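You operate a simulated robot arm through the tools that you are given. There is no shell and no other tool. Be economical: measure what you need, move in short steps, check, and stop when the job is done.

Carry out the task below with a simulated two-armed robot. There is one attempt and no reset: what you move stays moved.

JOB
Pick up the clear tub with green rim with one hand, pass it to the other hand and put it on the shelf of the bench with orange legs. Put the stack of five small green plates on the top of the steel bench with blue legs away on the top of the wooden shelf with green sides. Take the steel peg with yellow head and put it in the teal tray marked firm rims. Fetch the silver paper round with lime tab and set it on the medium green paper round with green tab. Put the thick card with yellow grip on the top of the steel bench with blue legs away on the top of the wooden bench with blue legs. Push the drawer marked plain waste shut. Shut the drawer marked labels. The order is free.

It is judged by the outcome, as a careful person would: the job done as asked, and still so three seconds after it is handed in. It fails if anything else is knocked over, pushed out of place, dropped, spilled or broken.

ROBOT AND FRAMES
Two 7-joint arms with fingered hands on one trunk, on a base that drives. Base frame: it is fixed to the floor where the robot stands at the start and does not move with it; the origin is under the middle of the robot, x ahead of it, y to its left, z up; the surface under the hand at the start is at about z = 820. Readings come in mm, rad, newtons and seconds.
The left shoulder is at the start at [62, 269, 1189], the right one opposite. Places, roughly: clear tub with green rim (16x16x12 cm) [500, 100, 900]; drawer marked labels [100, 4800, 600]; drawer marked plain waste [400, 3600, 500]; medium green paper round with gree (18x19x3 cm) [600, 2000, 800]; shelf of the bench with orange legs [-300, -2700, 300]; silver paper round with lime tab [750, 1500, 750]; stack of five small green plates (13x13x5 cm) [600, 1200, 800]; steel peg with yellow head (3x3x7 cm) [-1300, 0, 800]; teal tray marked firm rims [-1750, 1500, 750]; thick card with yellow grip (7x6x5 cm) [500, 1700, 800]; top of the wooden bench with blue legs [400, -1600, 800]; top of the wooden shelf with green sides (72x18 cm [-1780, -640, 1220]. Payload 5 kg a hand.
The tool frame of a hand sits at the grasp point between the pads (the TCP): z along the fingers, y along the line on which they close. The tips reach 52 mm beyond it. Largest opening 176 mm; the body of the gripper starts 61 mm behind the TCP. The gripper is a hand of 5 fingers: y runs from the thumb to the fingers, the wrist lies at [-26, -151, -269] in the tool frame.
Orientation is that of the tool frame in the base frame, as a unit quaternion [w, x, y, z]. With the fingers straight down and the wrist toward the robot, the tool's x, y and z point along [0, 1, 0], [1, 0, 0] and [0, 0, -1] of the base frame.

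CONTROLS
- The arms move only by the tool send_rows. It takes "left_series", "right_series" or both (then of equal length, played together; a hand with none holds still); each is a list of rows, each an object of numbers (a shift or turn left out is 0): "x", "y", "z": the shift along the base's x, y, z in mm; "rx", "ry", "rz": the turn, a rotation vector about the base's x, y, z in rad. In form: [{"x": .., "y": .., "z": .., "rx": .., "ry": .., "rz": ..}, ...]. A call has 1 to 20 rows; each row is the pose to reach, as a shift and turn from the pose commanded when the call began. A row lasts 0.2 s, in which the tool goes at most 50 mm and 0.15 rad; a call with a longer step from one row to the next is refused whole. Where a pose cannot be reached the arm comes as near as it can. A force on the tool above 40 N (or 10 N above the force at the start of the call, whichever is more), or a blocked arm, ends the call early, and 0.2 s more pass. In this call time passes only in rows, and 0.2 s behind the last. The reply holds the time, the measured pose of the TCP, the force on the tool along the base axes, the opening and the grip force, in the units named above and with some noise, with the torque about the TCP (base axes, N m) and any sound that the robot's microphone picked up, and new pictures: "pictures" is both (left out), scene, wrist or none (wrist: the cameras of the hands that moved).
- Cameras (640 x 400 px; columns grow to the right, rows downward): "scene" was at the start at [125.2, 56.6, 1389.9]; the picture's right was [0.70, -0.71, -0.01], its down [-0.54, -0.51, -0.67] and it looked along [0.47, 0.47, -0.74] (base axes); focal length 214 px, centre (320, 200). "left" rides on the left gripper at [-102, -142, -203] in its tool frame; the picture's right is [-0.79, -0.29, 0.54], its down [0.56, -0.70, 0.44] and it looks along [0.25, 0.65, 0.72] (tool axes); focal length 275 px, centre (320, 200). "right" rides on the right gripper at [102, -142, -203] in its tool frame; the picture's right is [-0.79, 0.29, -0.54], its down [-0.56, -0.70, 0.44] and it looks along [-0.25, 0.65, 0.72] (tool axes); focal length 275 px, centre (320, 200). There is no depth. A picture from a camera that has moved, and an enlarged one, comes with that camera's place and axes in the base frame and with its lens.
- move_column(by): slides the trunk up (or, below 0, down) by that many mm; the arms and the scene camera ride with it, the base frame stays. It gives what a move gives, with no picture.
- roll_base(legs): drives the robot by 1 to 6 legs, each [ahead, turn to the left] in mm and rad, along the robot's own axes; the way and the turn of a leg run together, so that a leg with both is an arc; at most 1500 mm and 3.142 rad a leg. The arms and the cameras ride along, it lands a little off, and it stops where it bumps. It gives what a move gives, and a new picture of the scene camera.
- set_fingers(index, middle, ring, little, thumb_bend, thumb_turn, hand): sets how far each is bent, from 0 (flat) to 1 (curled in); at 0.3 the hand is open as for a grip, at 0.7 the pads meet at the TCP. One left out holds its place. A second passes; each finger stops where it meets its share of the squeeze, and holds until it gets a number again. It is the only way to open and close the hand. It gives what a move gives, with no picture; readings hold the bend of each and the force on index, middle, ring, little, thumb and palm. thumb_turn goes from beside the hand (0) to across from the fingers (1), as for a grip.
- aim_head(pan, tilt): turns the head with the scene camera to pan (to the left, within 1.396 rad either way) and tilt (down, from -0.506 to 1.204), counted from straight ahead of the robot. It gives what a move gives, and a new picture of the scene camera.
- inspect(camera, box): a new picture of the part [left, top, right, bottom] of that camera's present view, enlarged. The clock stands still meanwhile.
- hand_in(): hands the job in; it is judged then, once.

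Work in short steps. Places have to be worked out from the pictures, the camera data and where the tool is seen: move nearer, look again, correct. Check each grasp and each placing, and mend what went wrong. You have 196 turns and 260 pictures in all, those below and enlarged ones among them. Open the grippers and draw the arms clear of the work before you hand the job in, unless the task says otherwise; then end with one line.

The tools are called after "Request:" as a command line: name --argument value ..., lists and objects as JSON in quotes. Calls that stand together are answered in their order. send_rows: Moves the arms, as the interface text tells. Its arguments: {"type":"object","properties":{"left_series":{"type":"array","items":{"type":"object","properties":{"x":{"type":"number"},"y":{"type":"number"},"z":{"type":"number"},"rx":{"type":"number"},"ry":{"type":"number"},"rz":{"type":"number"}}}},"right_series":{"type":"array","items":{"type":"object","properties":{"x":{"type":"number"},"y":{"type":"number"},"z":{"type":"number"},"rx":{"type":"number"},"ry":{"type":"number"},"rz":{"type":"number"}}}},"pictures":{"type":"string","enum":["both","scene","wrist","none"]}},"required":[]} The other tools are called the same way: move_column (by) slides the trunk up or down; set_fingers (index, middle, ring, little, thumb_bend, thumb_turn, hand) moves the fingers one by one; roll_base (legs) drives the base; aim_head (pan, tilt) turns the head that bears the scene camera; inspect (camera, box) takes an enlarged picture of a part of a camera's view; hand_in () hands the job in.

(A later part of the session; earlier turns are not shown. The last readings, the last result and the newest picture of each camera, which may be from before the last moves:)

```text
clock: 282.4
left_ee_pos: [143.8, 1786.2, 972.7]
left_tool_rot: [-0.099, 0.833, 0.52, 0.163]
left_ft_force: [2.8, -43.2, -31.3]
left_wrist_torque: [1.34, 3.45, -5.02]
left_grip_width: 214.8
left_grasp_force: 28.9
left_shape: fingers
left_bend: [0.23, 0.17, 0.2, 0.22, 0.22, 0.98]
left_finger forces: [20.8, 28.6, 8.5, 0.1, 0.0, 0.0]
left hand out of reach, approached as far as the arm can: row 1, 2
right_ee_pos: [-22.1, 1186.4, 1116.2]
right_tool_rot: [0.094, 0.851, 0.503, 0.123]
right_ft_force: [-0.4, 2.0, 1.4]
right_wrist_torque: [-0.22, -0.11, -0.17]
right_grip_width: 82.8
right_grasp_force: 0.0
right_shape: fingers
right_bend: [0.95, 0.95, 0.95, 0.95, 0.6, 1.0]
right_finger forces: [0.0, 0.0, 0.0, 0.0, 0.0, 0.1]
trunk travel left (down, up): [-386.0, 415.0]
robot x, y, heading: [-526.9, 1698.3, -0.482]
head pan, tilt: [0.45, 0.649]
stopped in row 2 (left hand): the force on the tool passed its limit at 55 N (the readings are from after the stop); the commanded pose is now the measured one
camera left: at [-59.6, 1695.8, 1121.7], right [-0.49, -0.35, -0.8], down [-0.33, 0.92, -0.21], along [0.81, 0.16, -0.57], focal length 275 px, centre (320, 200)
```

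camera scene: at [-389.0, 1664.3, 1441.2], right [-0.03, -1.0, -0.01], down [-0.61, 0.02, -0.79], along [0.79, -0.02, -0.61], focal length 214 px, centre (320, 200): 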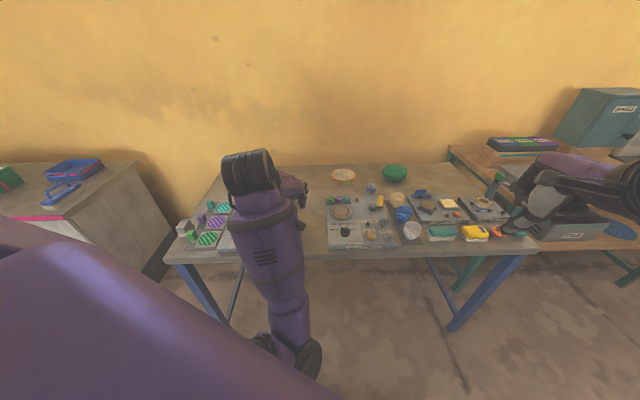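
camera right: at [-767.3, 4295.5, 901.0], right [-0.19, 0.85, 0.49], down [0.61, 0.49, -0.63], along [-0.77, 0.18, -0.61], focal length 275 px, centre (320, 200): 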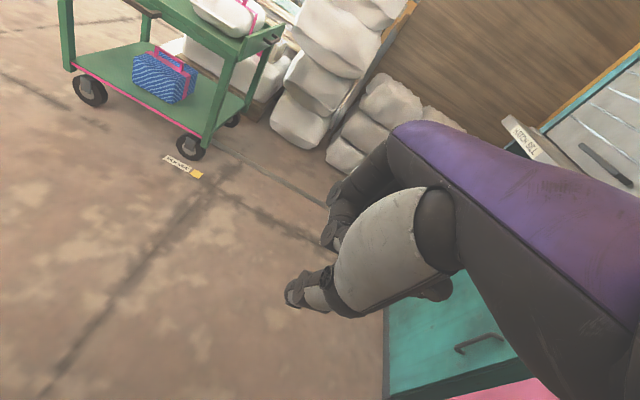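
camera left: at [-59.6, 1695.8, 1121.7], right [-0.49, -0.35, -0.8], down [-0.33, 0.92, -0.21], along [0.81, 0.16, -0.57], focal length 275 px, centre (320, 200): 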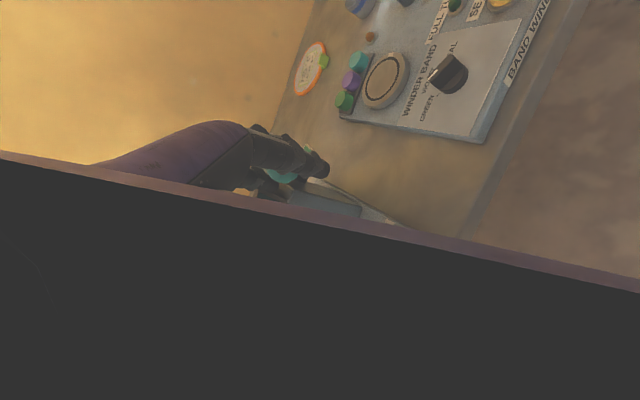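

The left arm is near its fold limit so it can't retract. Raising the trunk lifts the hand straight off the device instead.

Request:
move_column --by 120

Request:
inspect --camera "scene" --box '[160, 120, 420, 290]'

```text
clock: 283.9
left_ee_pos: [145.6, 1787.5, 1118.8]
left_tool_rot: [-0.079, 0.827, 0.527, 0.176]
left_ft_force: [1.1, -0.3, -0.4]
left_wrist_torque: [0.08, 0.05, 0.05]
left_grip_width: 216.5
left_grasp_force: 0.0
left_shape: fingers
left_bend: [0.22, 0.2, 0.22, 0.22, 0.22, 0.98]
left_finger forces: [0.1, 0.0, 0.0, 0.0, 0.0, 0.1]
right_ee_pos: [-22.8, 1186.7, 1234.5]
right_tool_rot: [0.091, 0.851, 0.503, 0.122]
right_ft_force: [0.9, -1.1, -0.5]
right_wrist_torque: [0.06, 0.03, 0.01]
right_grip_width: 82.5
right_grasp_force: 0.0
right_shape: fingers
right_bend: [0.95, 0.95, 0.95, 0.95, 0.6, 1.0]
right_finger forces: [0.0, 0.0, 0.0, 0.0, 0.0, 0.0]
trunk travel left (down, up): [-506.0, 295.0]
robot x, y, heading: [-528.4, 1697.9, -0.481]
head pan, tilt: [0.45, 0.649]
```

```text
2.35 times, centred on (290, 205) of scene
camera zoom: at [-403.6, 1674.5, 1562.0], right [-0.03, -1.0, -0.01], down [-0.61, 0.02, -0.79], along [0.79, -0.02, -0.62], focal length 505 px, centre (391, 188)
```

zoom: 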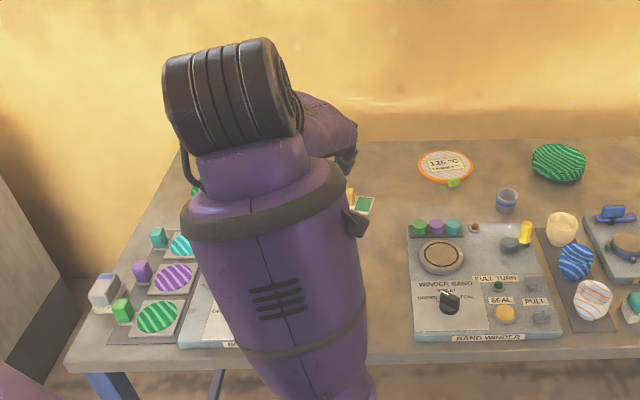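

Free. Backing away and squaring up to the bench to get a clear view.

Request:
roll_base --legs '[[-200, 0], [0, 0.48]]'

Request:
aim_head --pan 0.0 --tilt 0.5

Request:
inspect --camera "scene" --box '[160, 120, 480, 320]'

```text
clock: 287.9
left_ee_pos: [-154.8, 2198.1, 1117.7]
left_tool_rot: [-0.139, 0.664, 0.718, 0.155]
left_ft_force: [-0.8, 0.0, 0.6]
left_wrist_torque: [0.01, 0.01, -0.01]
left_grip_width: 215.4
left_grasp_force: 0.1
left_shape: fingers
left_bend: [0.23, 0.19, 0.22, 0.22, 0.22, 0.98]
left_finger forces: [0.0, 0.1, 0.0, 0.0, 0.0, 0.1]
right_ee_pos: [-21.3, 1568.8, 1236.6]
right_tool_rot: [0.06, 0.708, 0.69, 0.142]
right_ft_force: [0.4, -0.5, 0.1]
right_wrist_torque: [0.05, -0.03, -0.02]
right_grip_width: 82.5
right_grasp_force: 0.0
right_shape: fingers
right_bend: [0.95, 0.95, 0.95, 0.95, 0.6, 1.0]
right_finger forces: [0.0, 0.0, 0.1, 0.0, 0.1, 0.0]
trunk travel left (down, up): [-506.0, 295.0]
robot x, y, heading: [-704.7, 1783.8, -0.003]
head pan, tilt: [0.45, 0.649]
camera scene: at [-585.8, 1821.9, 1562.4], right [0.43, -0.9, -0.01], down [-0.56, -0.26, -0.79], along [0.71, 0.34, -0.61], focal length 214 px, centre (320, 200)
```

scene: 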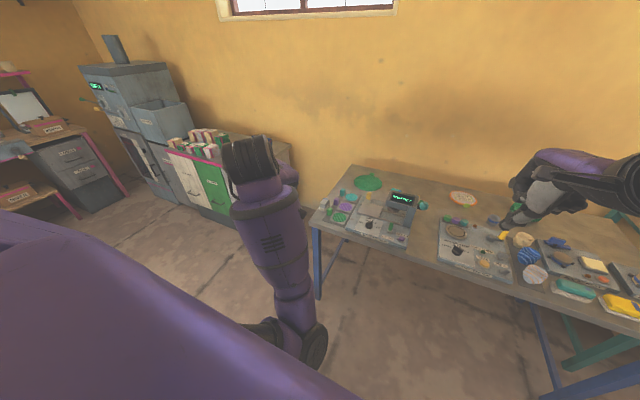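

```text
clock: 288.8
left_ee_pos: [-159.3, 2197.6, 1119.2]
left_tool_rot: [-0.147, 0.669, 0.712, 0.154]
left_ft_force: [0.5, -1.5, 0.1]
left_wrist_torque: [0.15, 0.11, 0.03]
left_grip_width: 215.4
left_grasp_force: 0.0
left_shape: fingers
left_bend: [0.23, 0.2, 0.22, 0.22, 0.22, 0.97]
left_finger forces: [0.0, 0.0, 0.0, 0.1, 0.0, 0.0]
right_ee_pos: [-37.3, 1565.9, 1244.4]
right_tool_rot: [0.066, 0.707, 0.689, 0.145]
right_ft_force: [0.6, -0.9, -0.4]
right_wrist_torque: [0.15, 0.07, 0.12]
right_grip_width: 82.6
right_grasp_force: 0.1
right_shape: fingers
right_bend: [0.95, 0.95, 0.95, 0.95, 0.6, 1.0]
right_finger forces: [0.1, 0.1, 0.0, 0.0, 0.0, 0.1]
trunk travel left (down, up): [-506.0, 295.0]
robot x, y, heading: [-708.9, 1785.7, -0.008]
head pan, tilt: [0.0, 0.499]
camera scene: at [-571.5, 1782.8, 1575.3], right [0.0, -1.0, 0.0], down [-0.49, 0.0, -0.87], along [0.87, 0.0, -0.49], focal length 214 px, centre (320, 200)
```

scene: 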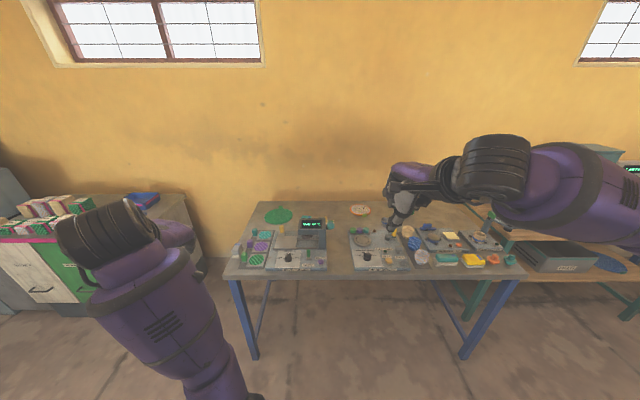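

```text
2.00 times, centred on (320, 220) of scene
camera zoom: at [-571.5, 1782.8, 1575.3], right [0.0, -1.0, 0.0], down [-0.49, 0.0, -0.87], along [0.87, 0.0, -0.49], focal length 429 px, centre (320, 160)
```

zoom: 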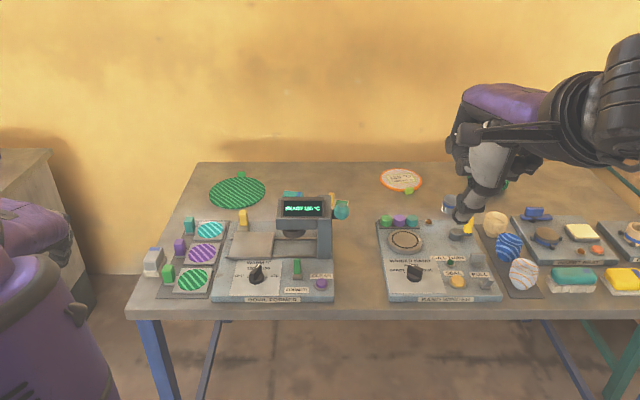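

I can match: green round (592,2053), round with lime tab (666,1510), something at (510,1721) near the display. Zooming in on these.

Request:
inspect --camera "scene" --box '[280, 195, 380, 255]'

Request:
inspect --camera "scene" --box '[230, 195, 330, 275]'

```text
6.40 times, centred on (330, 225) of scene
camera zoom: at [-571.5, 1782.8, 1575.3], right [0.0, -1.0, 0.0], down [-0.49, 0.0, -0.87], along [0.87, 0.0, -0.49], focal length 1373 px, centre (256, 40)
```

zoom: 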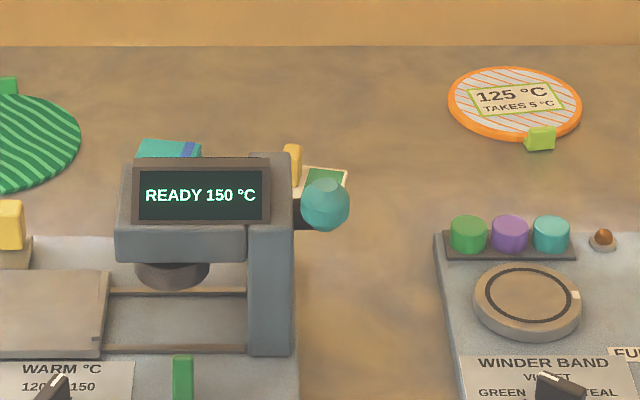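

```text
5.00 times, centred on (280, 235) of scene
camera zoom: at [-571.5, 1782.8, 1575.3], right [0.0, -1.0, 0.0], down [-0.49, 0.0, -0.87], along [0.87, 0.0, -0.49], focal length 1072 px, centre (520, 25)
```

zoom: 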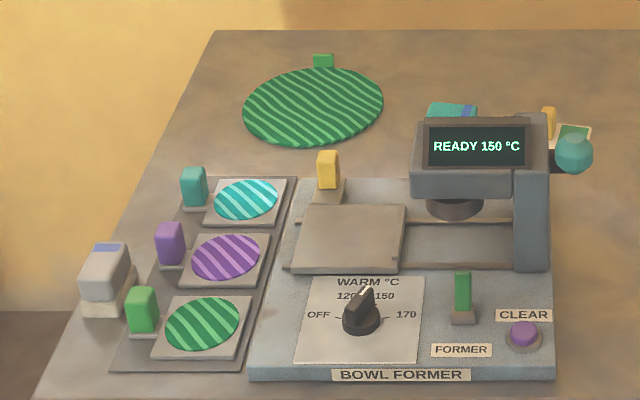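

The silver round with lime tab (tab ≈ (588,1496)) and green round are identified; the card with yellow grip is behind the former at ≈(510,1721). Driving in to pick the round with the right hand; opening that hand.

Request:
set_fingers --hand "right" --index 0.5 --middle 0.5 --ring 0.5 --little 0.5 --thumb_bend 0.5 --thumb_turn 1.0

Request:
roll_base --legs '[[0, -0.19], [470, 0], [0, 0.19]]'

Request:
aim_head --pan -0.25 --tilt 0.75

```text
clock: 289.8
left_ee_pos: [-160.5, 2196.5, 1117.7]
left_tool_rot: [-0.149, 0.669, 0.712, 0.154]
left_ft_force: [0.4, 0.1, -0.5]
left_wrist_torque: [-0.06, -0.01, 0.03]
left_grip_width: 215.3
left_grasp_force: 0.0
left_shape: fingers
left_bend: [0.23, 0.2, 0.22, 0.22, 0.22, 0.97]
left_finger forces: [0.1, 0.1, 0.0, 0.1, 0.1, 0.0]
right_ee_pos: [-38.9, 1569.3, 1244.0]
right_tool_rot: [0.066, 0.707, 0.689, 0.145]
right_ft_force: [-1.0, -0.2, 0.1]
right_wrist_torque: [0.01, 0.01, -0.05]
right_grip_width: 99.3
right_grasp_force: 0.1
right_shape: fingers
right_bend: [0.5, 0.5, 0.5, 0.5, 0.5, 1.0]
right_finger forces: [0.0, 0.0, 0.1, 0.1, 0.0, 0.1]
trunk travel left (down, up): [-506.0, 295.0]
robot x, y, heading: [-706.8, 1784.5, -0.003]
head pan, tilt: [0.0, 0.499]
```

```text
clock: 295.3
left_ee_pos: [290.7, 2134.9, 1125.2]
left_tool_rot: [-0.166, 0.648, 0.725, 0.162]
left_ft_force: [0.2, -0.1, 0.2]
left_wrist_torque: [-0.02, 0.04, 0.02]
left_grip_width: 215.2
left_grasp_force: 0.0
left_shape: fingers
left_bend: [0.23, 0.19, 0.22, 0.22, 0.22, 0.98]
left_finger forces: [0.0, 0.0, 0.1, 0.0, 0.0, 0.0]
right_ee_pos: [417.4, 1481.3, 1244.2]
right_tool_rot: [0.066, 0.705, 0.691, 0.146]
right_ft_force: [-0.6, 0.7, 0.1]
right_wrist_torque: [0.0, 0.01, 0.0]
right_grip_width: 99.1
right_grasp_force: 0.1
right_shape: fingers
right_bend: [0.5, 0.5, 0.5, 0.5, 0.5, 1.0]
right_finger forces: [0.1, 0.0, 0.0, 0.0, 0.1, 0.0]
trunk travel left (down, up): [-506.0, 295.0]
robot x, y, heading: [-252.4, 1688.3, -0.004]
head pan, tilt: [0.0, 0.499]
camera scene: at [-117.9, 1693.0, 1575.5], right [0.0, -1.0, 0.0], down [-0.49, 0.0, -0.87], along [0.87, 0.0, -0.49], focal length 214 px, centre (320, 200)
```

scene: 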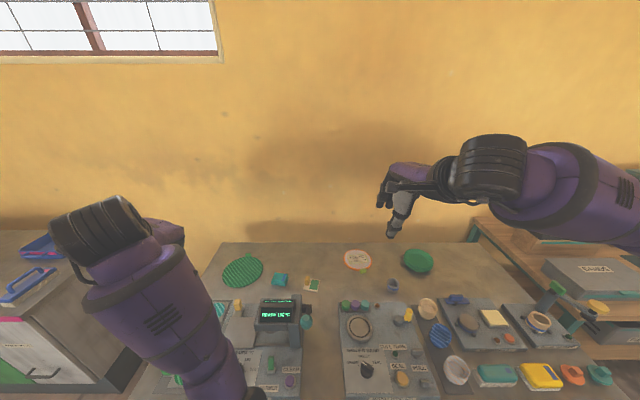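

```text
clock: 296.1
left_ee_pos: [284.0, 2132.2, 1126.7]
left_tool_rot: [-0.175, 0.651, 0.721, 0.16]
left_ft_force: [0.0, 0.4, 0.2]
left_wrist_torque: [0.04, 0.03, 0.03]
left_grip_width: 215.4
left_grasp_force: 0.1
left_shape: fingers
left_bend: [0.23, 0.2, 0.22, 0.22, 0.22, 0.97]
left_finger forces: [0.1, 0.0, 0.0, 0.1, 0.0, 0.1]
right_ee_pos: [400.1, 1480.9, 1252.0]
right_tool_rot: [0.071, 0.705, 0.689, 0.151]
right_ft_force: [0.0, -0.8, 0.7]
right_wrist_torque: [0.03, 0.03, 0.03]
right_grip_width: 99.4
right_grasp_force: 0.0
right_shape: fingers
right_bend: [0.5, 0.5, 0.5, 0.5, 0.5, 1.0]
right_finger forces: [0.1, 0.0, 0.1, 0.0, 0.0, 0.0]
trunk travel left (down, up): [-506.0, 295.0]
robot x, y, heading: [-250.9, 1694.3, -0.002]
head pan, tilt: [-0.25, 0.75]
camera scene: at [-129.2, 1671.7, 1553.9], right [-0.25, -0.97, 0.0], down [-0.67, 0.17, -0.72], along [0.7, -0.18, -0.69], focal length 214 px, centre (320, 200)
```

scene: 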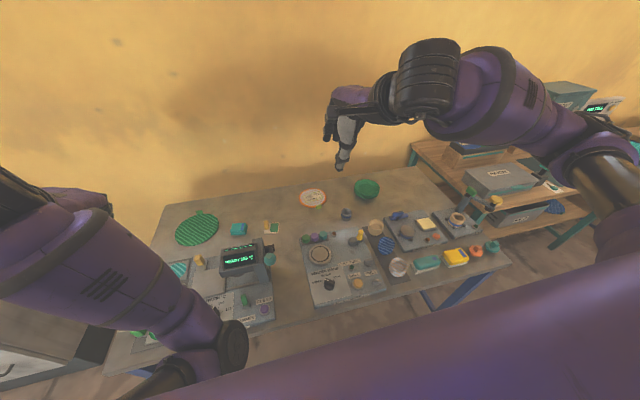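

Excellent view. Zooming in on the round, the card, and the plate stack.

Request:
inspect --camera "scene" --box '[220, 165, 400, 275]'

Request:
inspect --camera "scene" --box '[150, 190, 290, 280]'

```text
3.56 times, centred on (310, 220) of scene
camera zoom: at [-129.2, 1671.7, 1553.9], right [-0.25, -0.97, 0.0], down [-0.67, 0.17, -0.72], along [0.7, -0.18, -0.69], focal length 763 px, centre (356, 129)
```

zoom: 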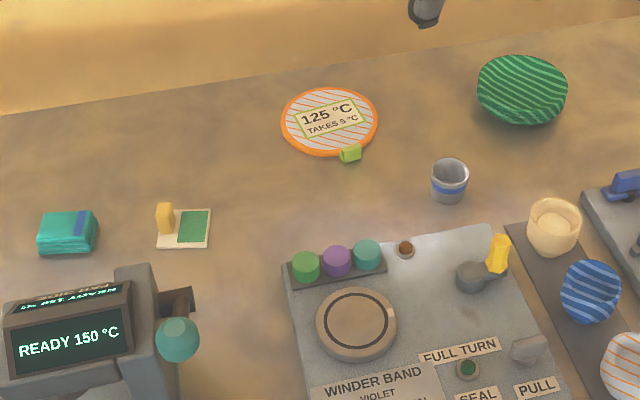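

```text
4.44 times, centred on (220, 235) of scene
camera zoom: at [-129.2, 1671.7, 1553.9], right [-0.25, -0.97, 0.0], down [-0.67, 0.17, -0.72], along [0.7, -0.18, -0.69], focal length 953 px, centre (764, 44)
```

zoom: 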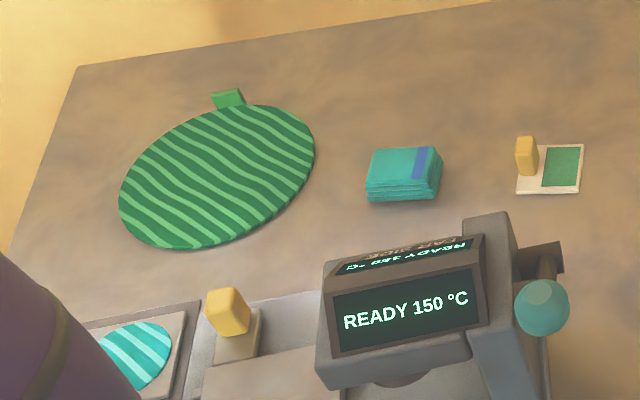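

Targets: silver tab (582,1498), disc centre (660,1509), card grip (520,1750), plate stack (630,1226), green round centre (584,2053). Tucking ring/little fingers and bringing the right hand level above the lime tab.

Request:
set_fingers --hand "right" --index 0.48 --middle 0.48 --ring 0.95 --little 0.95 --thumb_bend 0.48

Request:
send_rows --right_series '[{"x": 20, "y": 2, "z": -30, "rx": -0.014, "ry": 0.04, "rz": 0.003}, {"x": 45, "y": 4, "z": -65, "rx": -0.028, "ry": 0.08, "rz": 0.006}, {"x": 70, "y": 6, "z": -100, "rx": -0.043, "ry": 0.12, "rz": 0.008}, {"x": 95, "y": 8, "z": -135, "rx": -0.057, "ry": 0.16, "rz": 0.011}, {"x": 115, "y": 10, "z": -175, "rx": -0.071, "ry": 0.2, "rz": 0.014}, {"x": 140, "y": 12, "z": -215, "rx": -0.086, "ry": 0.24, "rz": 0.017}, {"x": 160, "y": 15, "z": -255, "rx": -0.1, "ry": 0.28, "rz": 0.02}, {"x": 182, "y": 17, "z": -290, "rx": -0.114, "ry": 0.316, "rz": 0.022}]' --pictures "both"

Request:
inspect --camera "scene" --box '[250, 130, 410, 240]'

```text
clock: 297.1
left_ee_pos: [282.8, 2131.7, 1124.5]
left_tool_rot: [-0.175, 0.652, 0.72, 0.159]
left_ft_force: [-0.1, 0.5, -0.9]
left_wrist_torque: [0.04, 0.03, 0.02]
left_grip_width: 215.2
left_grasp_force: 0.1
left_shape: fingers
left_bend: [0.23, 0.2, 0.22, 0.22, 0.22, 0.97]
left_finger forces: [0.1, 0.0, 0.0, 0.0, 0.0, 0.1]
right_ee_pos: [402.3, 1480.6, 1252.1]
right_tool_rot: [0.071, 0.706, 0.689, 0.15]
right_ft_force: [0.1, -1.0, -0.4]
right_wrist_torque: [0.03, 0.02, 0.03]
right_grip_width: 107.6
right_grasp_force: 0.1
right_shape: fingers
right_bend: [0.48, 0.48, 0.95, 0.95, 0.48, 1.0]
right_finger forces: [0.0, 0.0, 0.0, 0.1, 0.1, 0.0]
trunk travel left (down, up): [-506.0, 295.0]
robot x, y, heading: [-255.0, 1687.6, -0.002]
head pan, tilt: [-0.25, 0.75]
```

```text
clock: 298.9
left_ee_pos: [284.5, 2132.2, 1124.9]
left_tool_rot: [-0.174, 0.652, 0.721, 0.16]
left_ft_force: [0.9, -0.1, -1.5]
left_wrist_torque: [0.03, 0.17, 0.05]
left_grip_width: 215.2
left_grasp_force: 0.0
left_shape: fingers
left_bend: [0.23, 0.2, 0.22, 0.22, 0.22, 0.97]
left_finger forces: [0.0, 0.0, 0.0, 0.1, 0.1, 0.0]
right_ee_pos: [586.5, 1499.0, 961.4]
right_tool_rot: [0.0, 0.707, 0.707, -0.002]
right_ft_force: [1.2, 0.6, 0.0]
right_wrist_torque: [-0.01, 0.15, 0.06]
right_grip_width: 107.5
right_grasp_force: 0.1
right_shape: fingers
right_bend: [0.48, 0.48, 0.95, 0.95, 0.48, 1.0]
right_finger forces: [0.1, 0.0, 0.0, 0.0, 0.0, 0.0]
trunk travel left (down, up): [-506.0, 295.0]
robot x, y, heading: [-251.4, 1689.8, -0.0]
head pan, tilt: [-0.25, 0.75]
camera scene: at [-127.1, 1672.2, 1553.4], right [-0.25, -0.97, 0.0], down [-0.67, 0.17, -0.72], along [0.7, -0.18, -0.69], focal length 214 px, centre (320, 200)
camera right: at [444.6, 1600.9, 1165.0], right [0.29, -0.79, 0.54], down [-0.7, -0.56, -0.44], along [0.65, -0.25, -0.72], focal length 275 px, centre (320, 200)
```

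scene: 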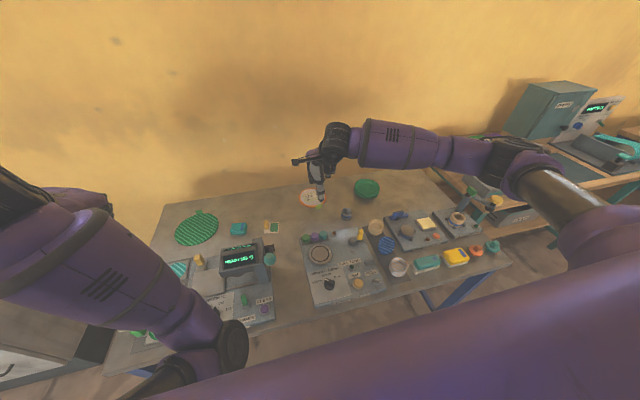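
right: 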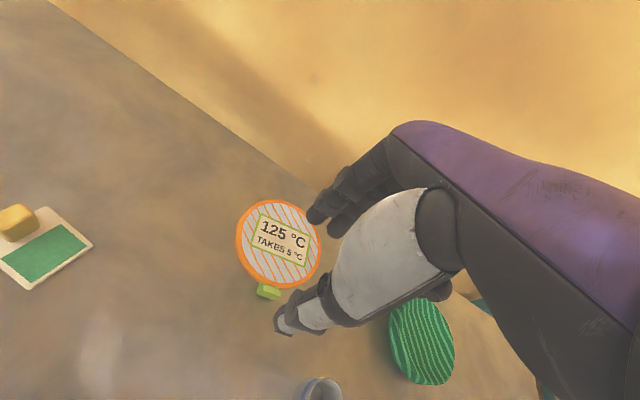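

```text
3.64 times, centred on (330, 185) of scene
camera zoom: at [-127.1, 1672.2, 1553.4], right [-0.25, -0.97, 0.0], down [-0.67, 0.17, -0.72], along [0.7, -0.18, -0.69], focal length 780 px, centre (284, 254)
```

zoom: 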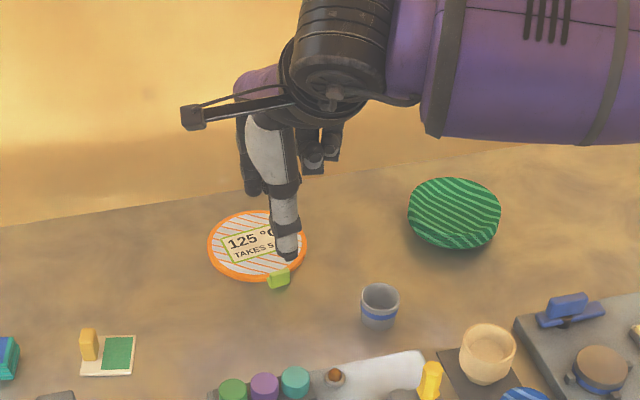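

Tab ≈ (579,1497). Descend with slight yaw to z≈868 and check alignment from the cameras.

Request:
send_rows --right_series '[{"x": -3, "y": -1, "z": -30, "rz": 0.08}, {"x": -7, "y": -2, "z": -60, "rz": 0.16}, {"x": -7, "y": -2, "z": -93, "rz": 0.16}]' --pictures "wrist"

Request:
inspect --camera "scene" --box '[280, 160, 360, 215]'

```text
clock: 299.7
left_ee_pos: [284.1, 2132.1, 1125.2]
left_tool_rot: [-0.175, 0.653, 0.72, 0.16]
left_ft_force: [1.5, -0.4, -0.3]
left_wrist_torque: [0.07, 0.16, 0.02]
left_grip_width: 215.3
left_grasp_force: 0.0
left_shape: fingers
left_bend: [0.23, 0.2, 0.22, 0.22, 0.22, 0.97]
left_finger forces: [0.0, 0.0, 0.0, 0.0, 0.0, 0.0]
right_ee_pos: [576.5, 1494.9, 869.2]
right_tool_rot: [0.0, 0.648, 0.762, -0.001]
right_ft_force: [0.8, -0.9, 1.2]
right_wrist_torque: [0.05, 0.1, 0.06]
right_grip_width: 107.8
right_grasp_force: 0.4
right_shape: fingers
right_bend: [0.48, 0.48, 0.95, 0.95, 0.48, 1.0]
right_finger forces: [0.0, 1.2, 0.0, 0.1, 0.0, 0.0]
trunk travel left (down, up): [-506.0, 295.0]
robot x, y, heading: [-250.9, 1690.1, 0.001]
head pan, tilt: [-0.25, 0.75]
camera right: at [421.1, 1573.3, 1073.5], right [0.41, -0.73, 0.54], down [-0.61, -0.66, -0.44], along [0.68, -0.15, -0.72], focal length 275 px, centre (320, 200)
```

right: 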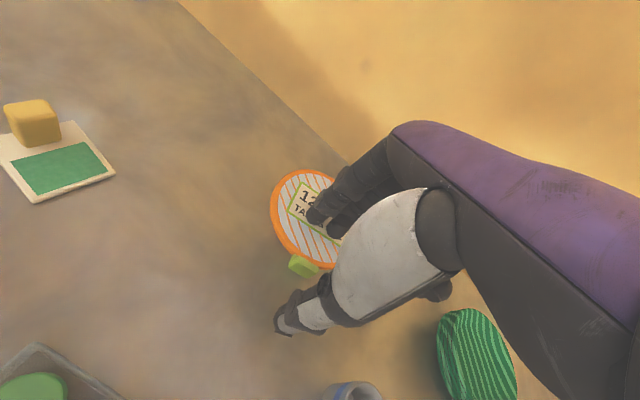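

```text
7.27 times, centred on (320, 188) of scene
camera zoom: at [-127.3, 1671.5, 1553.5], right [-0.25, -0.97, 0.0], down [-0.67, 0.17, -0.72], along [0.7, -0.18, -0.69], focal length 1560 px, centre (320, 291)
```

zoom: 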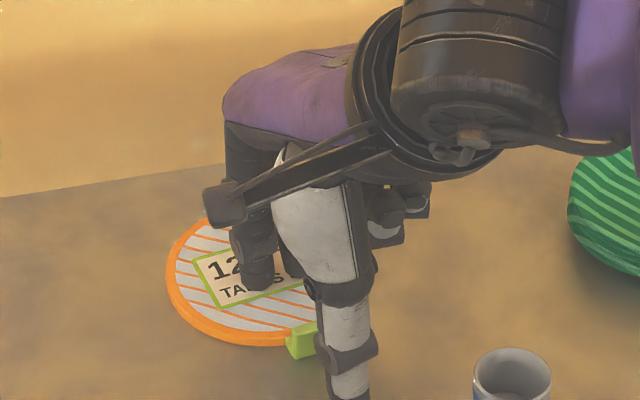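

Alignment is good; nudging +5 mm in y and closing thumb, index and middle on the tab.

Request:
send_rows --right_series '[{"y": 5, "z": 1}]' --pictures "none"

Request:
set_fingers --hand "right" --index 0.75 --middle 0.75 --thumb_bend 0.75

Request:
inspect --camera "scene" --box '[280, 160, 360, 215]'

Request:
inspect --camera "right" --box '[220, 140, 420, 340]'

```text
clock: 300.1
left_ee_pos: [284.7, 2133.0, 1125.9]
left_tool_rot: [-0.175, 0.651, 0.721, 0.16]
left_ft_force: [0.3, -0.3, 0.1]
left_wrist_torque: [-0.04, 0.05, 0.02]
left_grip_width: 215.2
left_grasp_force: 0.1
left_shape: fingers
left_bend: [0.23, 0.2, 0.22, 0.22, 0.22, 0.97]
left_finger forces: [0.0, 0.0, 0.0, 0.0, 0.1, 0.1]
right_ee_pos: [575.6, 1500.7, 870.0]
right_tool_rot: [-0.001, 0.648, 0.761, -0.002]
right_ft_force: [0.9, 0.3, -1.2]
right_wrist_torque: [0.03, 0.03, -0.01]
right_grip_width: 107.9
right_grasp_force: 0.1
right_shape: fingers
right_bend: [0.48, 0.48, 0.95, 0.95, 0.48, 1.0]
right_finger forces: [0.0, 0.0, 0.1, 0.0, 0.0, 0.1]
trunk travel left (down, up): [-506.0, 295.0]
robot x, y, heading: [-253.2, 1690.8, 0.001]
head pan, tilt: [-0.25, 0.75]
```

```text
clock: 301.1
left_ee_pos: [283.9, 2133.2, 1126.4]
left_tool_rot: [-0.176, 0.652, 0.72, 0.16]
left_ft_force: [-0.5, -0.5, 0.0]
left_wrist_torque: [0.02, -0.06, -0.04]
left_grip_width: 215.4
left_grasp_force: 0.1
left_shape: fingers
left_bend: [0.23, 0.2, 0.22, 0.22, 0.22, 0.97]
left_finger forces: [0.1, 0.0, 0.0, 0.1, 0.0, 0.1]
right_ee_pos: [575.7, 1501.4, 872.0]
right_tool_rot: [-0.001, 0.648, 0.762, -0.001]
right_ft_force: [0.5, 0.0, -0.2]
right_wrist_torque: [0.02, 0.0, -0.05]
right_grip_width: 5.3
right_grasp_force: 0.1
right_shape: fingers
right_bend: [0.73, 0.74, 0.95, 0.95, 0.72, 1.0]
right_finger forces: [0.1, 0.0, 0.0, 0.1, 0.0, 0.0]
trunk travel left (down, up): [-506.0, 295.0]
robot x, y, heading: [-251.4, 1694.0, 0.001]
head pan, tilt: [-0.25, 0.75]
```

```text
7.27 times, centred on (320, 188) of scene
camera zoom: at [-128.9, 1671.9, 1553.7], right [-0.25, -0.97, 0.0], down [-0.67, 0.17, -0.72], along [0.7, -0.18, -0.69], focal length 1560 px, centre (320, 291)
```

zoom: 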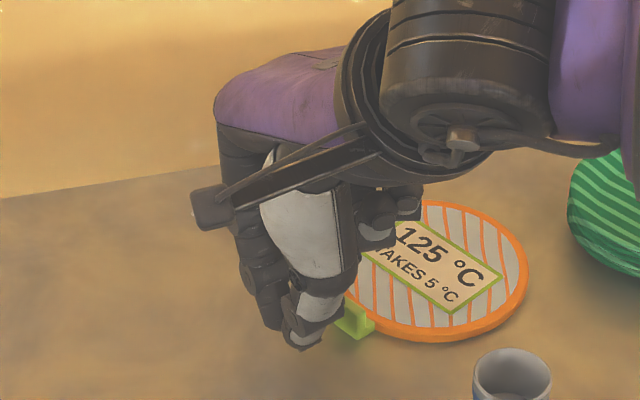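

```text
2.00 times, centred on (320, 240) of right
camera zoom: at [419.4, 1579.2, 1074.9], right [0.41, -0.73, 0.54], down [-0.61, -0.66, -0.44], along [0.68, -0.15, -0.72], focal length 551 px, centre (320, 120)
```

zoom: 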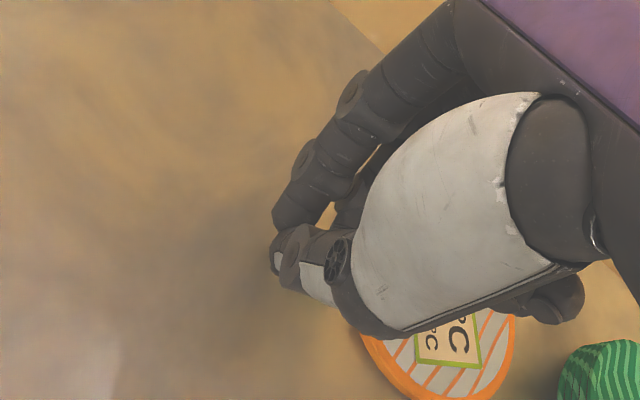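

The fingers swept the disc aside (it slid ~115 mm and turned) instead of gripping. I'll open slightly, lift, and look again for its new pose.

Request:
set_fingers --hand "right" --index 0.57 --middle 0.57 --thumb_bend 0.57

Request:
send_rows --right_series '[{"z": 30}, {"z": 70, "x": -20}, {"z": 110, "x": -50}, {"z": 130, "x": -80}]' --pictures "wrist"

Request:
inspect --camera "scene" --box '[280, 160, 380, 230]'

```text
clock: 302.1
left_ee_pos: [282.9, 2132.1, 1126.4]
left_tool_rot: [-0.176, 0.652, 0.72, 0.16]
left_ft_force: [0.2, 0.0, 0.6]
left_wrist_torque: [0.03, 0.01, -0.01]
left_grip_width: 215.0
left_grasp_force: 0.0
left_shape: fingers
left_bend: [0.23, 0.2, 0.22, 0.22, 0.22, 0.97]
left_finger forces: [0.1, 0.0, 0.1, 0.0, 0.0, 0.0]
right_ee_pos: [575.0, 1501.5, 870.5]
right_tool_rot: [-0.001, 0.648, 0.761, -0.002]
right_ft_force: [0.3, 0.3, -0.3]
right_wrist_torque: [0.01, -0.02, 0.01]
right_grip_width: 72.5
right_grasp_force: 0.0
right_shape: fingers
right_bend: [0.56, 0.56, 0.95, 0.95, 0.56, 1.0]
right_finger forces: [0.0, 0.0, 0.0, 0.1, 0.0, 0.1]
trunk travel left (down, up): [-506.0, 295.0]
robot x, y, heading: [-250.0, 1693.8, -0.006]
head pan, tilt: [-0.25, 0.75]
```

```text
clock: 303.1
left_ee_pos: [284.6, 2132.6, 1125.8]
left_tool_rot: [-0.174, 0.652, 0.721, 0.159]
left_ft_force: [0.8, -0.5, 0.4]
left_wrist_torque: [0.01, -0.03, -0.02]
left_grip_width: 215.3
left_grasp_force: 0.0
left_shape: fingers
left_bend: [0.23, 0.2, 0.22, 0.22, 0.22, 0.97]
left_finger forces: [0.1, 0.1, 0.1, 0.0, 0.0, 0.0]
right_ee_pos: [493.3, 1499.9, 1001.3]
right_tool_rot: [0.0, 0.648, 0.761, -0.002]
right_ft_force: [-0.6, -0.8, 0.4]
right_wrist_torque: [0.06, -0.03, -0.01]
right_grip_width: 72.7
right_grasp_force: 0.0
right_shape: fingers
right_bend: [0.56, 0.56, 0.95, 0.95, 0.56, 1.0]
right_finger forces: [0.1, 0.1, 0.0, 0.1, 0.0, 0.0]
trunk travel left (down, up): [-506.0, 295.0]
robot x, y, heading: [-252.9, 1693.8, -0.007]
head pan, tilt: [-0.25, 0.75]
camera right: at [337.4, 1577.8, 1205.1], right [0.41, -0.73, 0.54], down [-0.61, -0.66, -0.44], along [0.68, -0.15, -0.72], focal length 275 px, centre (320, 200)
```

right: 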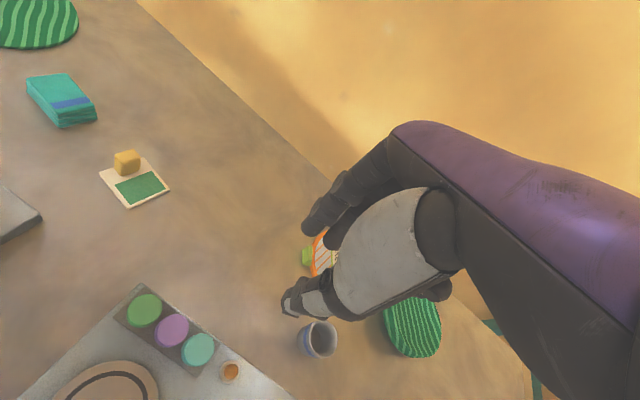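

```text
5.71 times, centred on (330, 195) of scene
camera zoom: at [-129.3, 1671.7, 1553.8], right [-0.25, -0.97, 0.0], down [-0.67, 0.17, -0.72], along [0.7, -0.18, -0.69], focal length 1226 px, centre (263, 229)
```

zoom: 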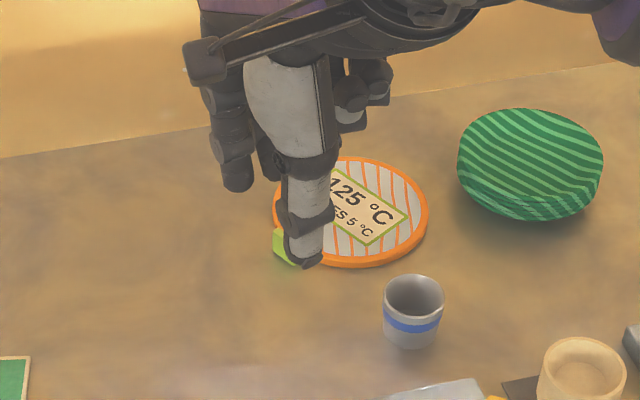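

New tab position ≈ (595,1466), pointing outward toward (−0.5,+0.87). I'll yaw the hand to 30° so thumb and fingers pinch the tab's two sides, both outside the disc.

Request:
send_rows --right_series '[{"x": 30, "y": -5, "z": 0, "rz": 0.12}, {"x": 65, "y": -13, "z": -20, "rz": 0.24}, {"x": 95, "y": -22, "z": -50, "rz": 0.36}, {"x": 104, "y": -25, "z": -75, "rz": 0.36}]' --pictures "wrist"

Request:
inspect --camera "scene" --box '[280, 160, 380, 230]'

```text
clock: 304.1
left_ee_pos: [284.7, 2133.2, 1125.4]
left_tool_rot: [-0.175, 0.652, 0.721, 0.16]
left_ft_force: [2.2, 0.4, 0.5]
left_wrist_torque: [0.01, 0.06, -0.01]
left_grip_width: 215.4
left_grasp_force: 0.1
left_shape: fingers
left_bend: [0.23, 0.2, 0.22, 0.22, 0.22, 0.97]
left_finger forces: [0.1, 0.1, 0.1, 0.1, 0.0, 0.0]
right_ee_pos: [601.1, 1475.9, 926.3]
right_tool_rot: [-0.001, 0.501, 0.865, 0.0]
right_ft_force: [0.9, -0.3, 1.7]
right_wrist_torque: [-0.06, 0.11, -0.02]
right_grip_width: 72.7
right_grasp_force: 0.1
right_shape: fingers
right_bend: [0.56, 0.56, 0.95, 0.95, 0.56, 1.0]
right_finger forces: [0.1, 0.0, 0.1, 0.0, 0.0, 0.0]
trunk travel left (down, up): [-506.0, 295.0]
robot x, y, heading: [-253.2, 1691.6, -0.0]
head pan, tilt: [-0.25, 0.75]
camera right: at [426.2, 1492.6, 1128.8], right [0.64, -0.54, 0.54], down [-0.33, -0.83, -0.44], along [0.69, 0.11, -0.72], focal length 275 px, centre (320, 200)
```

right: 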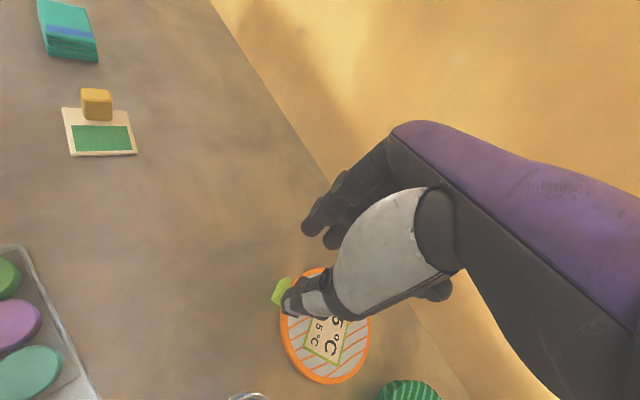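

```text
5.71 times, centred on (330, 195) of scene
camera zoom: at [-128.5, 1671.9, 1553.6], right [-0.25, -0.97, 0.0], down [-0.67, 0.17, -0.72], along [0.7, -0.18, -0.69], focal length 1226 px, centre (263, 229)
```

zoom: 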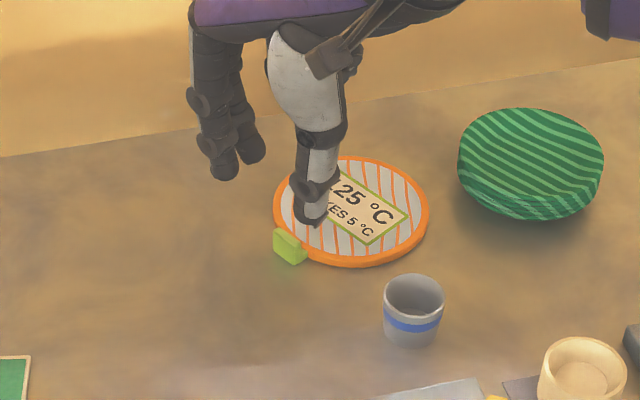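

Only the index lines up opposite the thumb; the middle would hit the disc, so I'll tuck it too. Then descend onto the tab.

Request:
set_fingers --hand "right" --index 0.56 --middle 0.95 --thumb_bend 0.56

Request:
send_rows --right_series '[{"x": 0, "y": -8, "z": -25}, {"x": 0, "y": -10, "z": -50}, {"x": 0, "y": -10, "z": -63}]' --pictures "wrist"

Request:
inspect --camera "scene" --box '[290, 170, 370, 226]'

```text
clock: 305.1
left_ee_pos: [284.0, 2132.6, 1126.0]
left_tool_rot: [-0.175, 0.652, 0.72, 0.159]
left_ft_force: [-0.5, 0.9, -0.5]
left_wrist_torque: [0.0, -0.01, 0.0]
left_grip_width: 215.1
left_grasp_force: 0.0
left_shape: fingers
left_bend: [0.23, 0.2, 0.22, 0.22, 0.22, 0.97]
left_finger forces: [0.0, 0.1, 0.0, 0.1, 0.0, 0.0]
right_ee_pos: [599.6, 1475.1, 925.4]
right_tool_rot: [0.0, 0.502, 0.865, -0.001]
right_ft_force: [-1.2, -0.6, 0.6]
right_wrist_torque: [-0.02, -0.01, -0.02]
right_grip_width: 73.1
right_grasp_force: 0.0
right_shape: fingers
right_bend: [0.56, 0.95, 0.95, 0.95, 0.56, 1.0]
right_finger forces: [0.1, 0.1, 0.0, 0.1, 0.0, 0.1]
trunk travel left (down, up): [-506.0, 295.0]
robot x, y, heading: [-251.2, 1689.0, -0.003]
head pan, tilt: [-0.25, 0.75]
```

```text
clock: 305.9
left_ee_pos: [282.6, 2131.9, 1126.3]
left_tool_rot: [-0.175, 0.651, 0.721, 0.159]
left_ft_force: [0.8, -0.7, 0.3]
left_wrist_torque: [0.03, 0.0, 0.03]
left_grip_width: 215.4
left_grasp_force: 0.0
left_shape: fingers
left_bend: [0.23, 0.2, 0.22, 0.22, 0.22, 0.97]
left_finger forces: [0.0, 0.0, 0.0, 0.0, 0.1, 0.0]
right_ee_pos: [600.1, 1466.4, 860.4]
right_tool_rot: [0.0, 0.501, 0.865, -0.001]
right_ft_force: [0.0, -0.2, -0.7]
right_wrist_torque: [0.06, 0.02, 0.05]
right_grip_width: 72.7
right_grasp_force: 0.1
right_shape: fingers
right_bend: [0.56, 0.95, 0.95, 0.95, 0.56, 1.0]
right_finger forces: [0.0, 0.1, 0.0, 0.1, 0.0, 0.1]
trunk travel left (down, up): [-506.0, 295.0]
robot x, y, heading: [-248.3, 1691.1, -0.005]
head pan, tilt: [-0.25, 0.75]
camera right: at [426.2, 1484.6, 1063.7], right [0.64, -0.54, 0.54], down [-0.33, -0.83, -0.44], along [0.69, 0.1, -0.72], focal length 275 px, centre (320, 200)
```

right: 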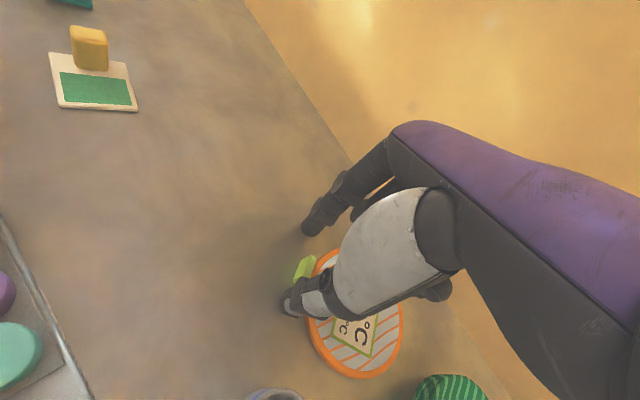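

```text
7.14 times, centred on (330, 198) of scene
camera zoom: at [-128.9, 1671.6, 1553.7], right [-0.25, -0.97, 0.0], down [-0.67, 0.17, -0.72], along [0.7, -0.18, -0.69], focal length 1532 px, centre (249, 214)
```

zoom: 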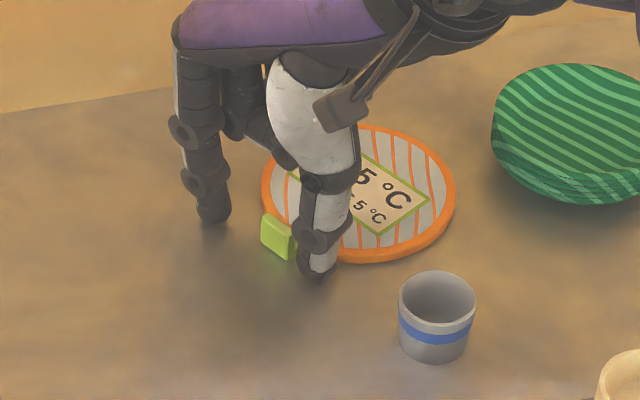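

Index and thumb straddle the tab nicely. Closing.

Request:
set_fingers --hand "right" --index 0.75 --thumb_bend 0.75

Request:
inspect --camera "scene" --box '[290, 170, 370, 226]'

```text
clock: 306.9
left_ee_pos: [284.5, 2132.7, 1126.3]
left_tool_rot: [-0.175, 0.652, 0.721, 0.159]
left_ft_force: [-0.2, 0.5, -0.2]
left_wrist_torque: [0.0, 0.01, -0.02]
left_grip_width: 215.2
left_grasp_force: 0.0
left_shape: fingers
left_bend: [0.23, 0.2, 0.22, 0.22, 0.22, 0.97]
left_finger forces: [0.1, 0.0, 0.0, 0.0, 0.1, 0.0]
right_ee_pos: [600.2, 1465.9, 859.8]
right_tool_rot: [0.0, 0.502, 0.865, -0.001]
right_ft_force: [0.0, -0.1, 0.4]
right_wrist_torque: [-0.02, 0.01, -0.03]
right_grip_width: 5.8
right_grasp_force: 0.1
right_shape: fingers
right_bend: [0.73, 0.95, 0.95, 0.95, 0.72, 1.0]
right_finger forces: [0.0, 0.0, 0.0, 0.0, 0.0, 0.1]
trunk travel left (down, up): [-506.0, 295.0]
robot x, y, heading: [-254.2, 1688.1, -0.001]
head pan, tilt: [-0.25, 0.75]
```

```text
7.14 times, centred on (330, 198) of scene
camera zoom: at [-128.8, 1672.0, 1553.7], right [-0.25, -0.97, 0.0], down [-0.67, 0.17, -0.72], along [0.7, -0.18, -0.69], focal length 1532 px, centre (249, 214)
```

zoom: 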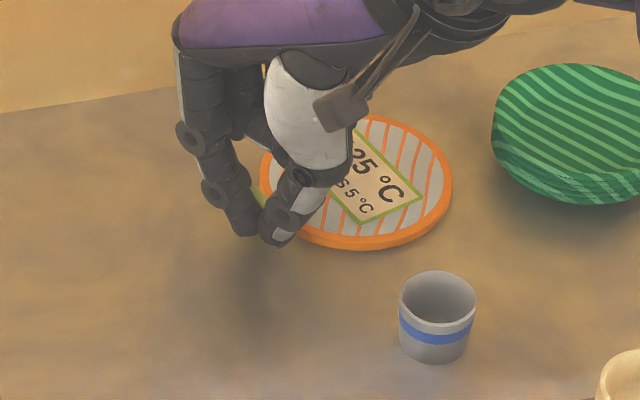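

Missed: the tips closed just outside the tab. Opening and re-checking position to shift inward and lower a bit.

Request:
set_fingers --hand "right" --index 0.54 --thumb_bend 0.54

Request:
inspect --camera "scene" --box '[300, 175, 350, 210]'

Request:
inspect --camera "right" --box '[240, 200, 400, 360]'

```text
clock: 307.9
left_ee_pos: [284.5, 2133.0, 1124.9]
left_tool_rot: [-0.175, 0.652, 0.721, 0.16]
left_ft_force: [-0.3, 0.4, -0.4]
left_wrist_torque: [0.01, 0.02, 0.03]
left_grip_width: 215.1
left_grasp_force: 0.2
left_shape: fingers
left_bend: [0.23, 0.2, 0.22, 0.22, 0.22, 0.97]
left_finger forces: [0.0, 0.0, 0.1, 0.0, 0.1, 0.1]
right_ee_pos: [600.0, 1466.5, 859.2]
right_tool_rot: [0.0, 0.502, 0.865, -0.002]
right_ft_force: [-0.4, -0.2, -0.4]
right_wrist_torque: [0.01, -0.04, -0.05]
right_grip_width: 81.1
right_grasp_force: 0.1
right_shape: fingers
right_bend: [0.54, 0.95, 0.95, 0.95, 0.54, 1.0]
right_finger forces: [0.0, 0.1, 0.1, 0.0, 0.1, 0.0]
trunk travel left (down, up): [-506.0, 295.0]
robot x, y, heading: [-253.6, 1693.2, -0.003]
head pan, tilt: [-0.25, 0.75]
```

```text
11.43 times, centred on (325, 192) of scene
camera zoom: at [-128.8, 1671.9, 1553.7], right [-0.25, -0.97, 0.0], down [-0.67, 0.17, -0.72], along [0.7, -0.18, -0.69], focal length 2451 px, centre (263, 286)
```

zoom: 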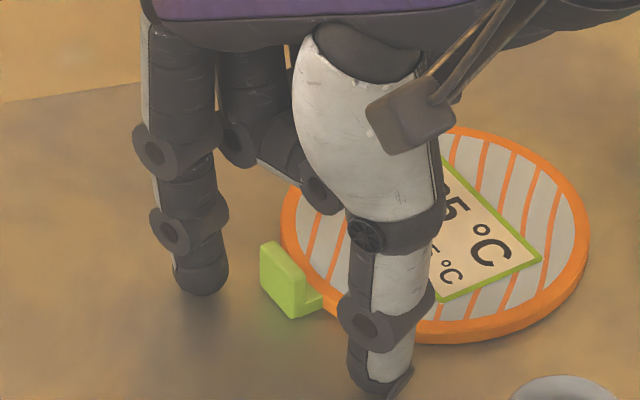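

```text
2.50 times, centred on (320, 280) of right
camera zoom: at [426.3, 1484.6, 1064.1], right [0.64, -0.54, 0.54], down [-0.33, -0.83, -0.44], along [0.69, 0.1, -0.72], focal length 688 px, centre (320, 0)
```

zoom: 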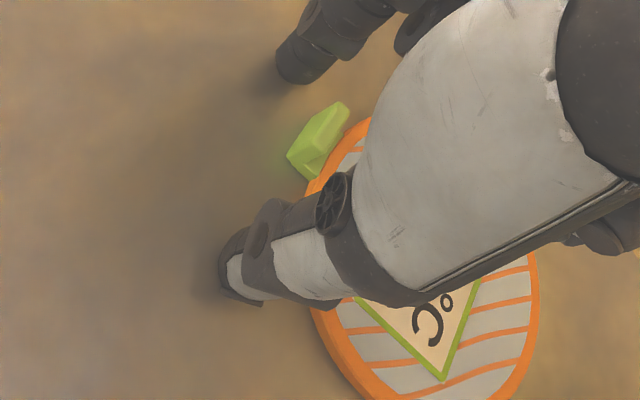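

The tab is an upright plate at ≈(622,1469). I need to shift (+24,−7) and yaw back 0.3 rad. Doing that with a small hop.

Request:
send_rows --right_series '[{"x": 0, "y": 0, "z": 30}, {"x": 10, "y": -3, "z": 35, "rz": -0.12}, {"x": 20, "y": -6, "z": 35, "rz": -0.24}, {"x": 24, "y": -7, "z": 25, "rz": -0.3}, {"x": 24, "y": -7, "z": -1, "rz": -0.3}]' --pictures "none"

Request:
inspect --camera "scene" --box '[300, 175, 350, 210]'

Request:
inspect --camera "right" --box '[240, 200, 400, 360]'

```text
clock: 309.1
left_ee_pos: [283.5, 2132.8, 1126.1]
left_tool_rot: [-0.175, 0.652, 0.72, 0.16]
left_ft_force: [-1.0, 0.3, -0.7]
left_wrist_torque: [0.02, -0.03, 0.02]
left_grip_width: 215.3
left_grasp_force: 0.0
left_shape: fingers
left_bend: [0.23, 0.2, 0.22, 0.22, 0.22, 0.97]
left_finger forces: [0.0, 0.0, 0.0, 0.0, 0.1, 0.0]
right_ee_pos: [622.8, 1458.7, 860.8]
right_tool_rot: [-0.001, 0.626, 0.78, -0.001]
right_ft_force: [0.6, 0.0, 0.3]
right_wrist_torque: [0.03, 0.0, 0.03]
right_grip_width: 81.4
right_grasp_force: 0.0
right_shape: fingers
right_bend: [0.54, 0.95, 0.95, 0.95, 0.54, 1.0]
right_finger forces: [0.1, 0.0, 0.0, 0.0, 0.0, 0.0]
trunk travel left (down, up): [-506.0, 295.0]
robot x, y, heading: [-251.2, 1689.4, -0.004]
head pan, tilt: [-0.25, 0.75]
```

```text
11.43 times, centred on (325, 192) of scene
camera zoom: at [-129.0, 1671.7, 1553.7], right [-0.25, -0.97, 0.0], down [-0.67, 0.17, -0.72], along [0.7, -0.18, -0.69], focal length 2451 px, centre (263, 286)
```

zoom: 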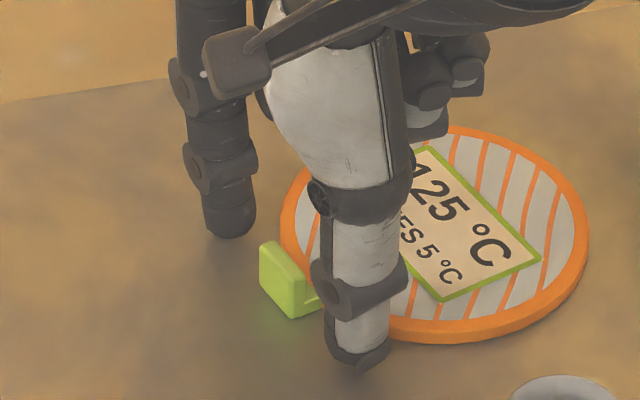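

```text
2.50 times, centred on (320, 280) of right
camera zoom: at [462.8, 1526.5, 1065.1], right [0.45, -0.71, 0.54], down [-0.57, -0.7, -0.44], along [0.69, -0.11, -0.72], focal length 688 px, centre (320, 0)
```

zoom: 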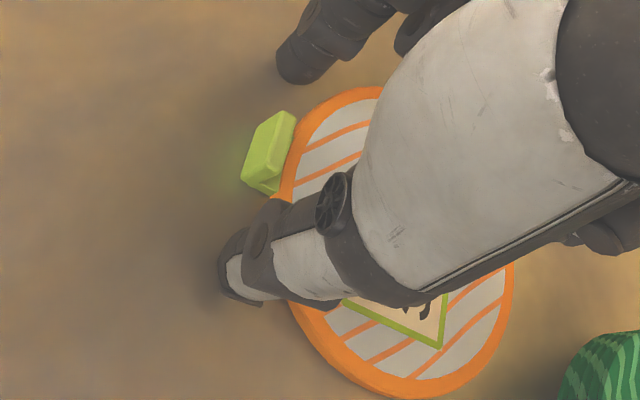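

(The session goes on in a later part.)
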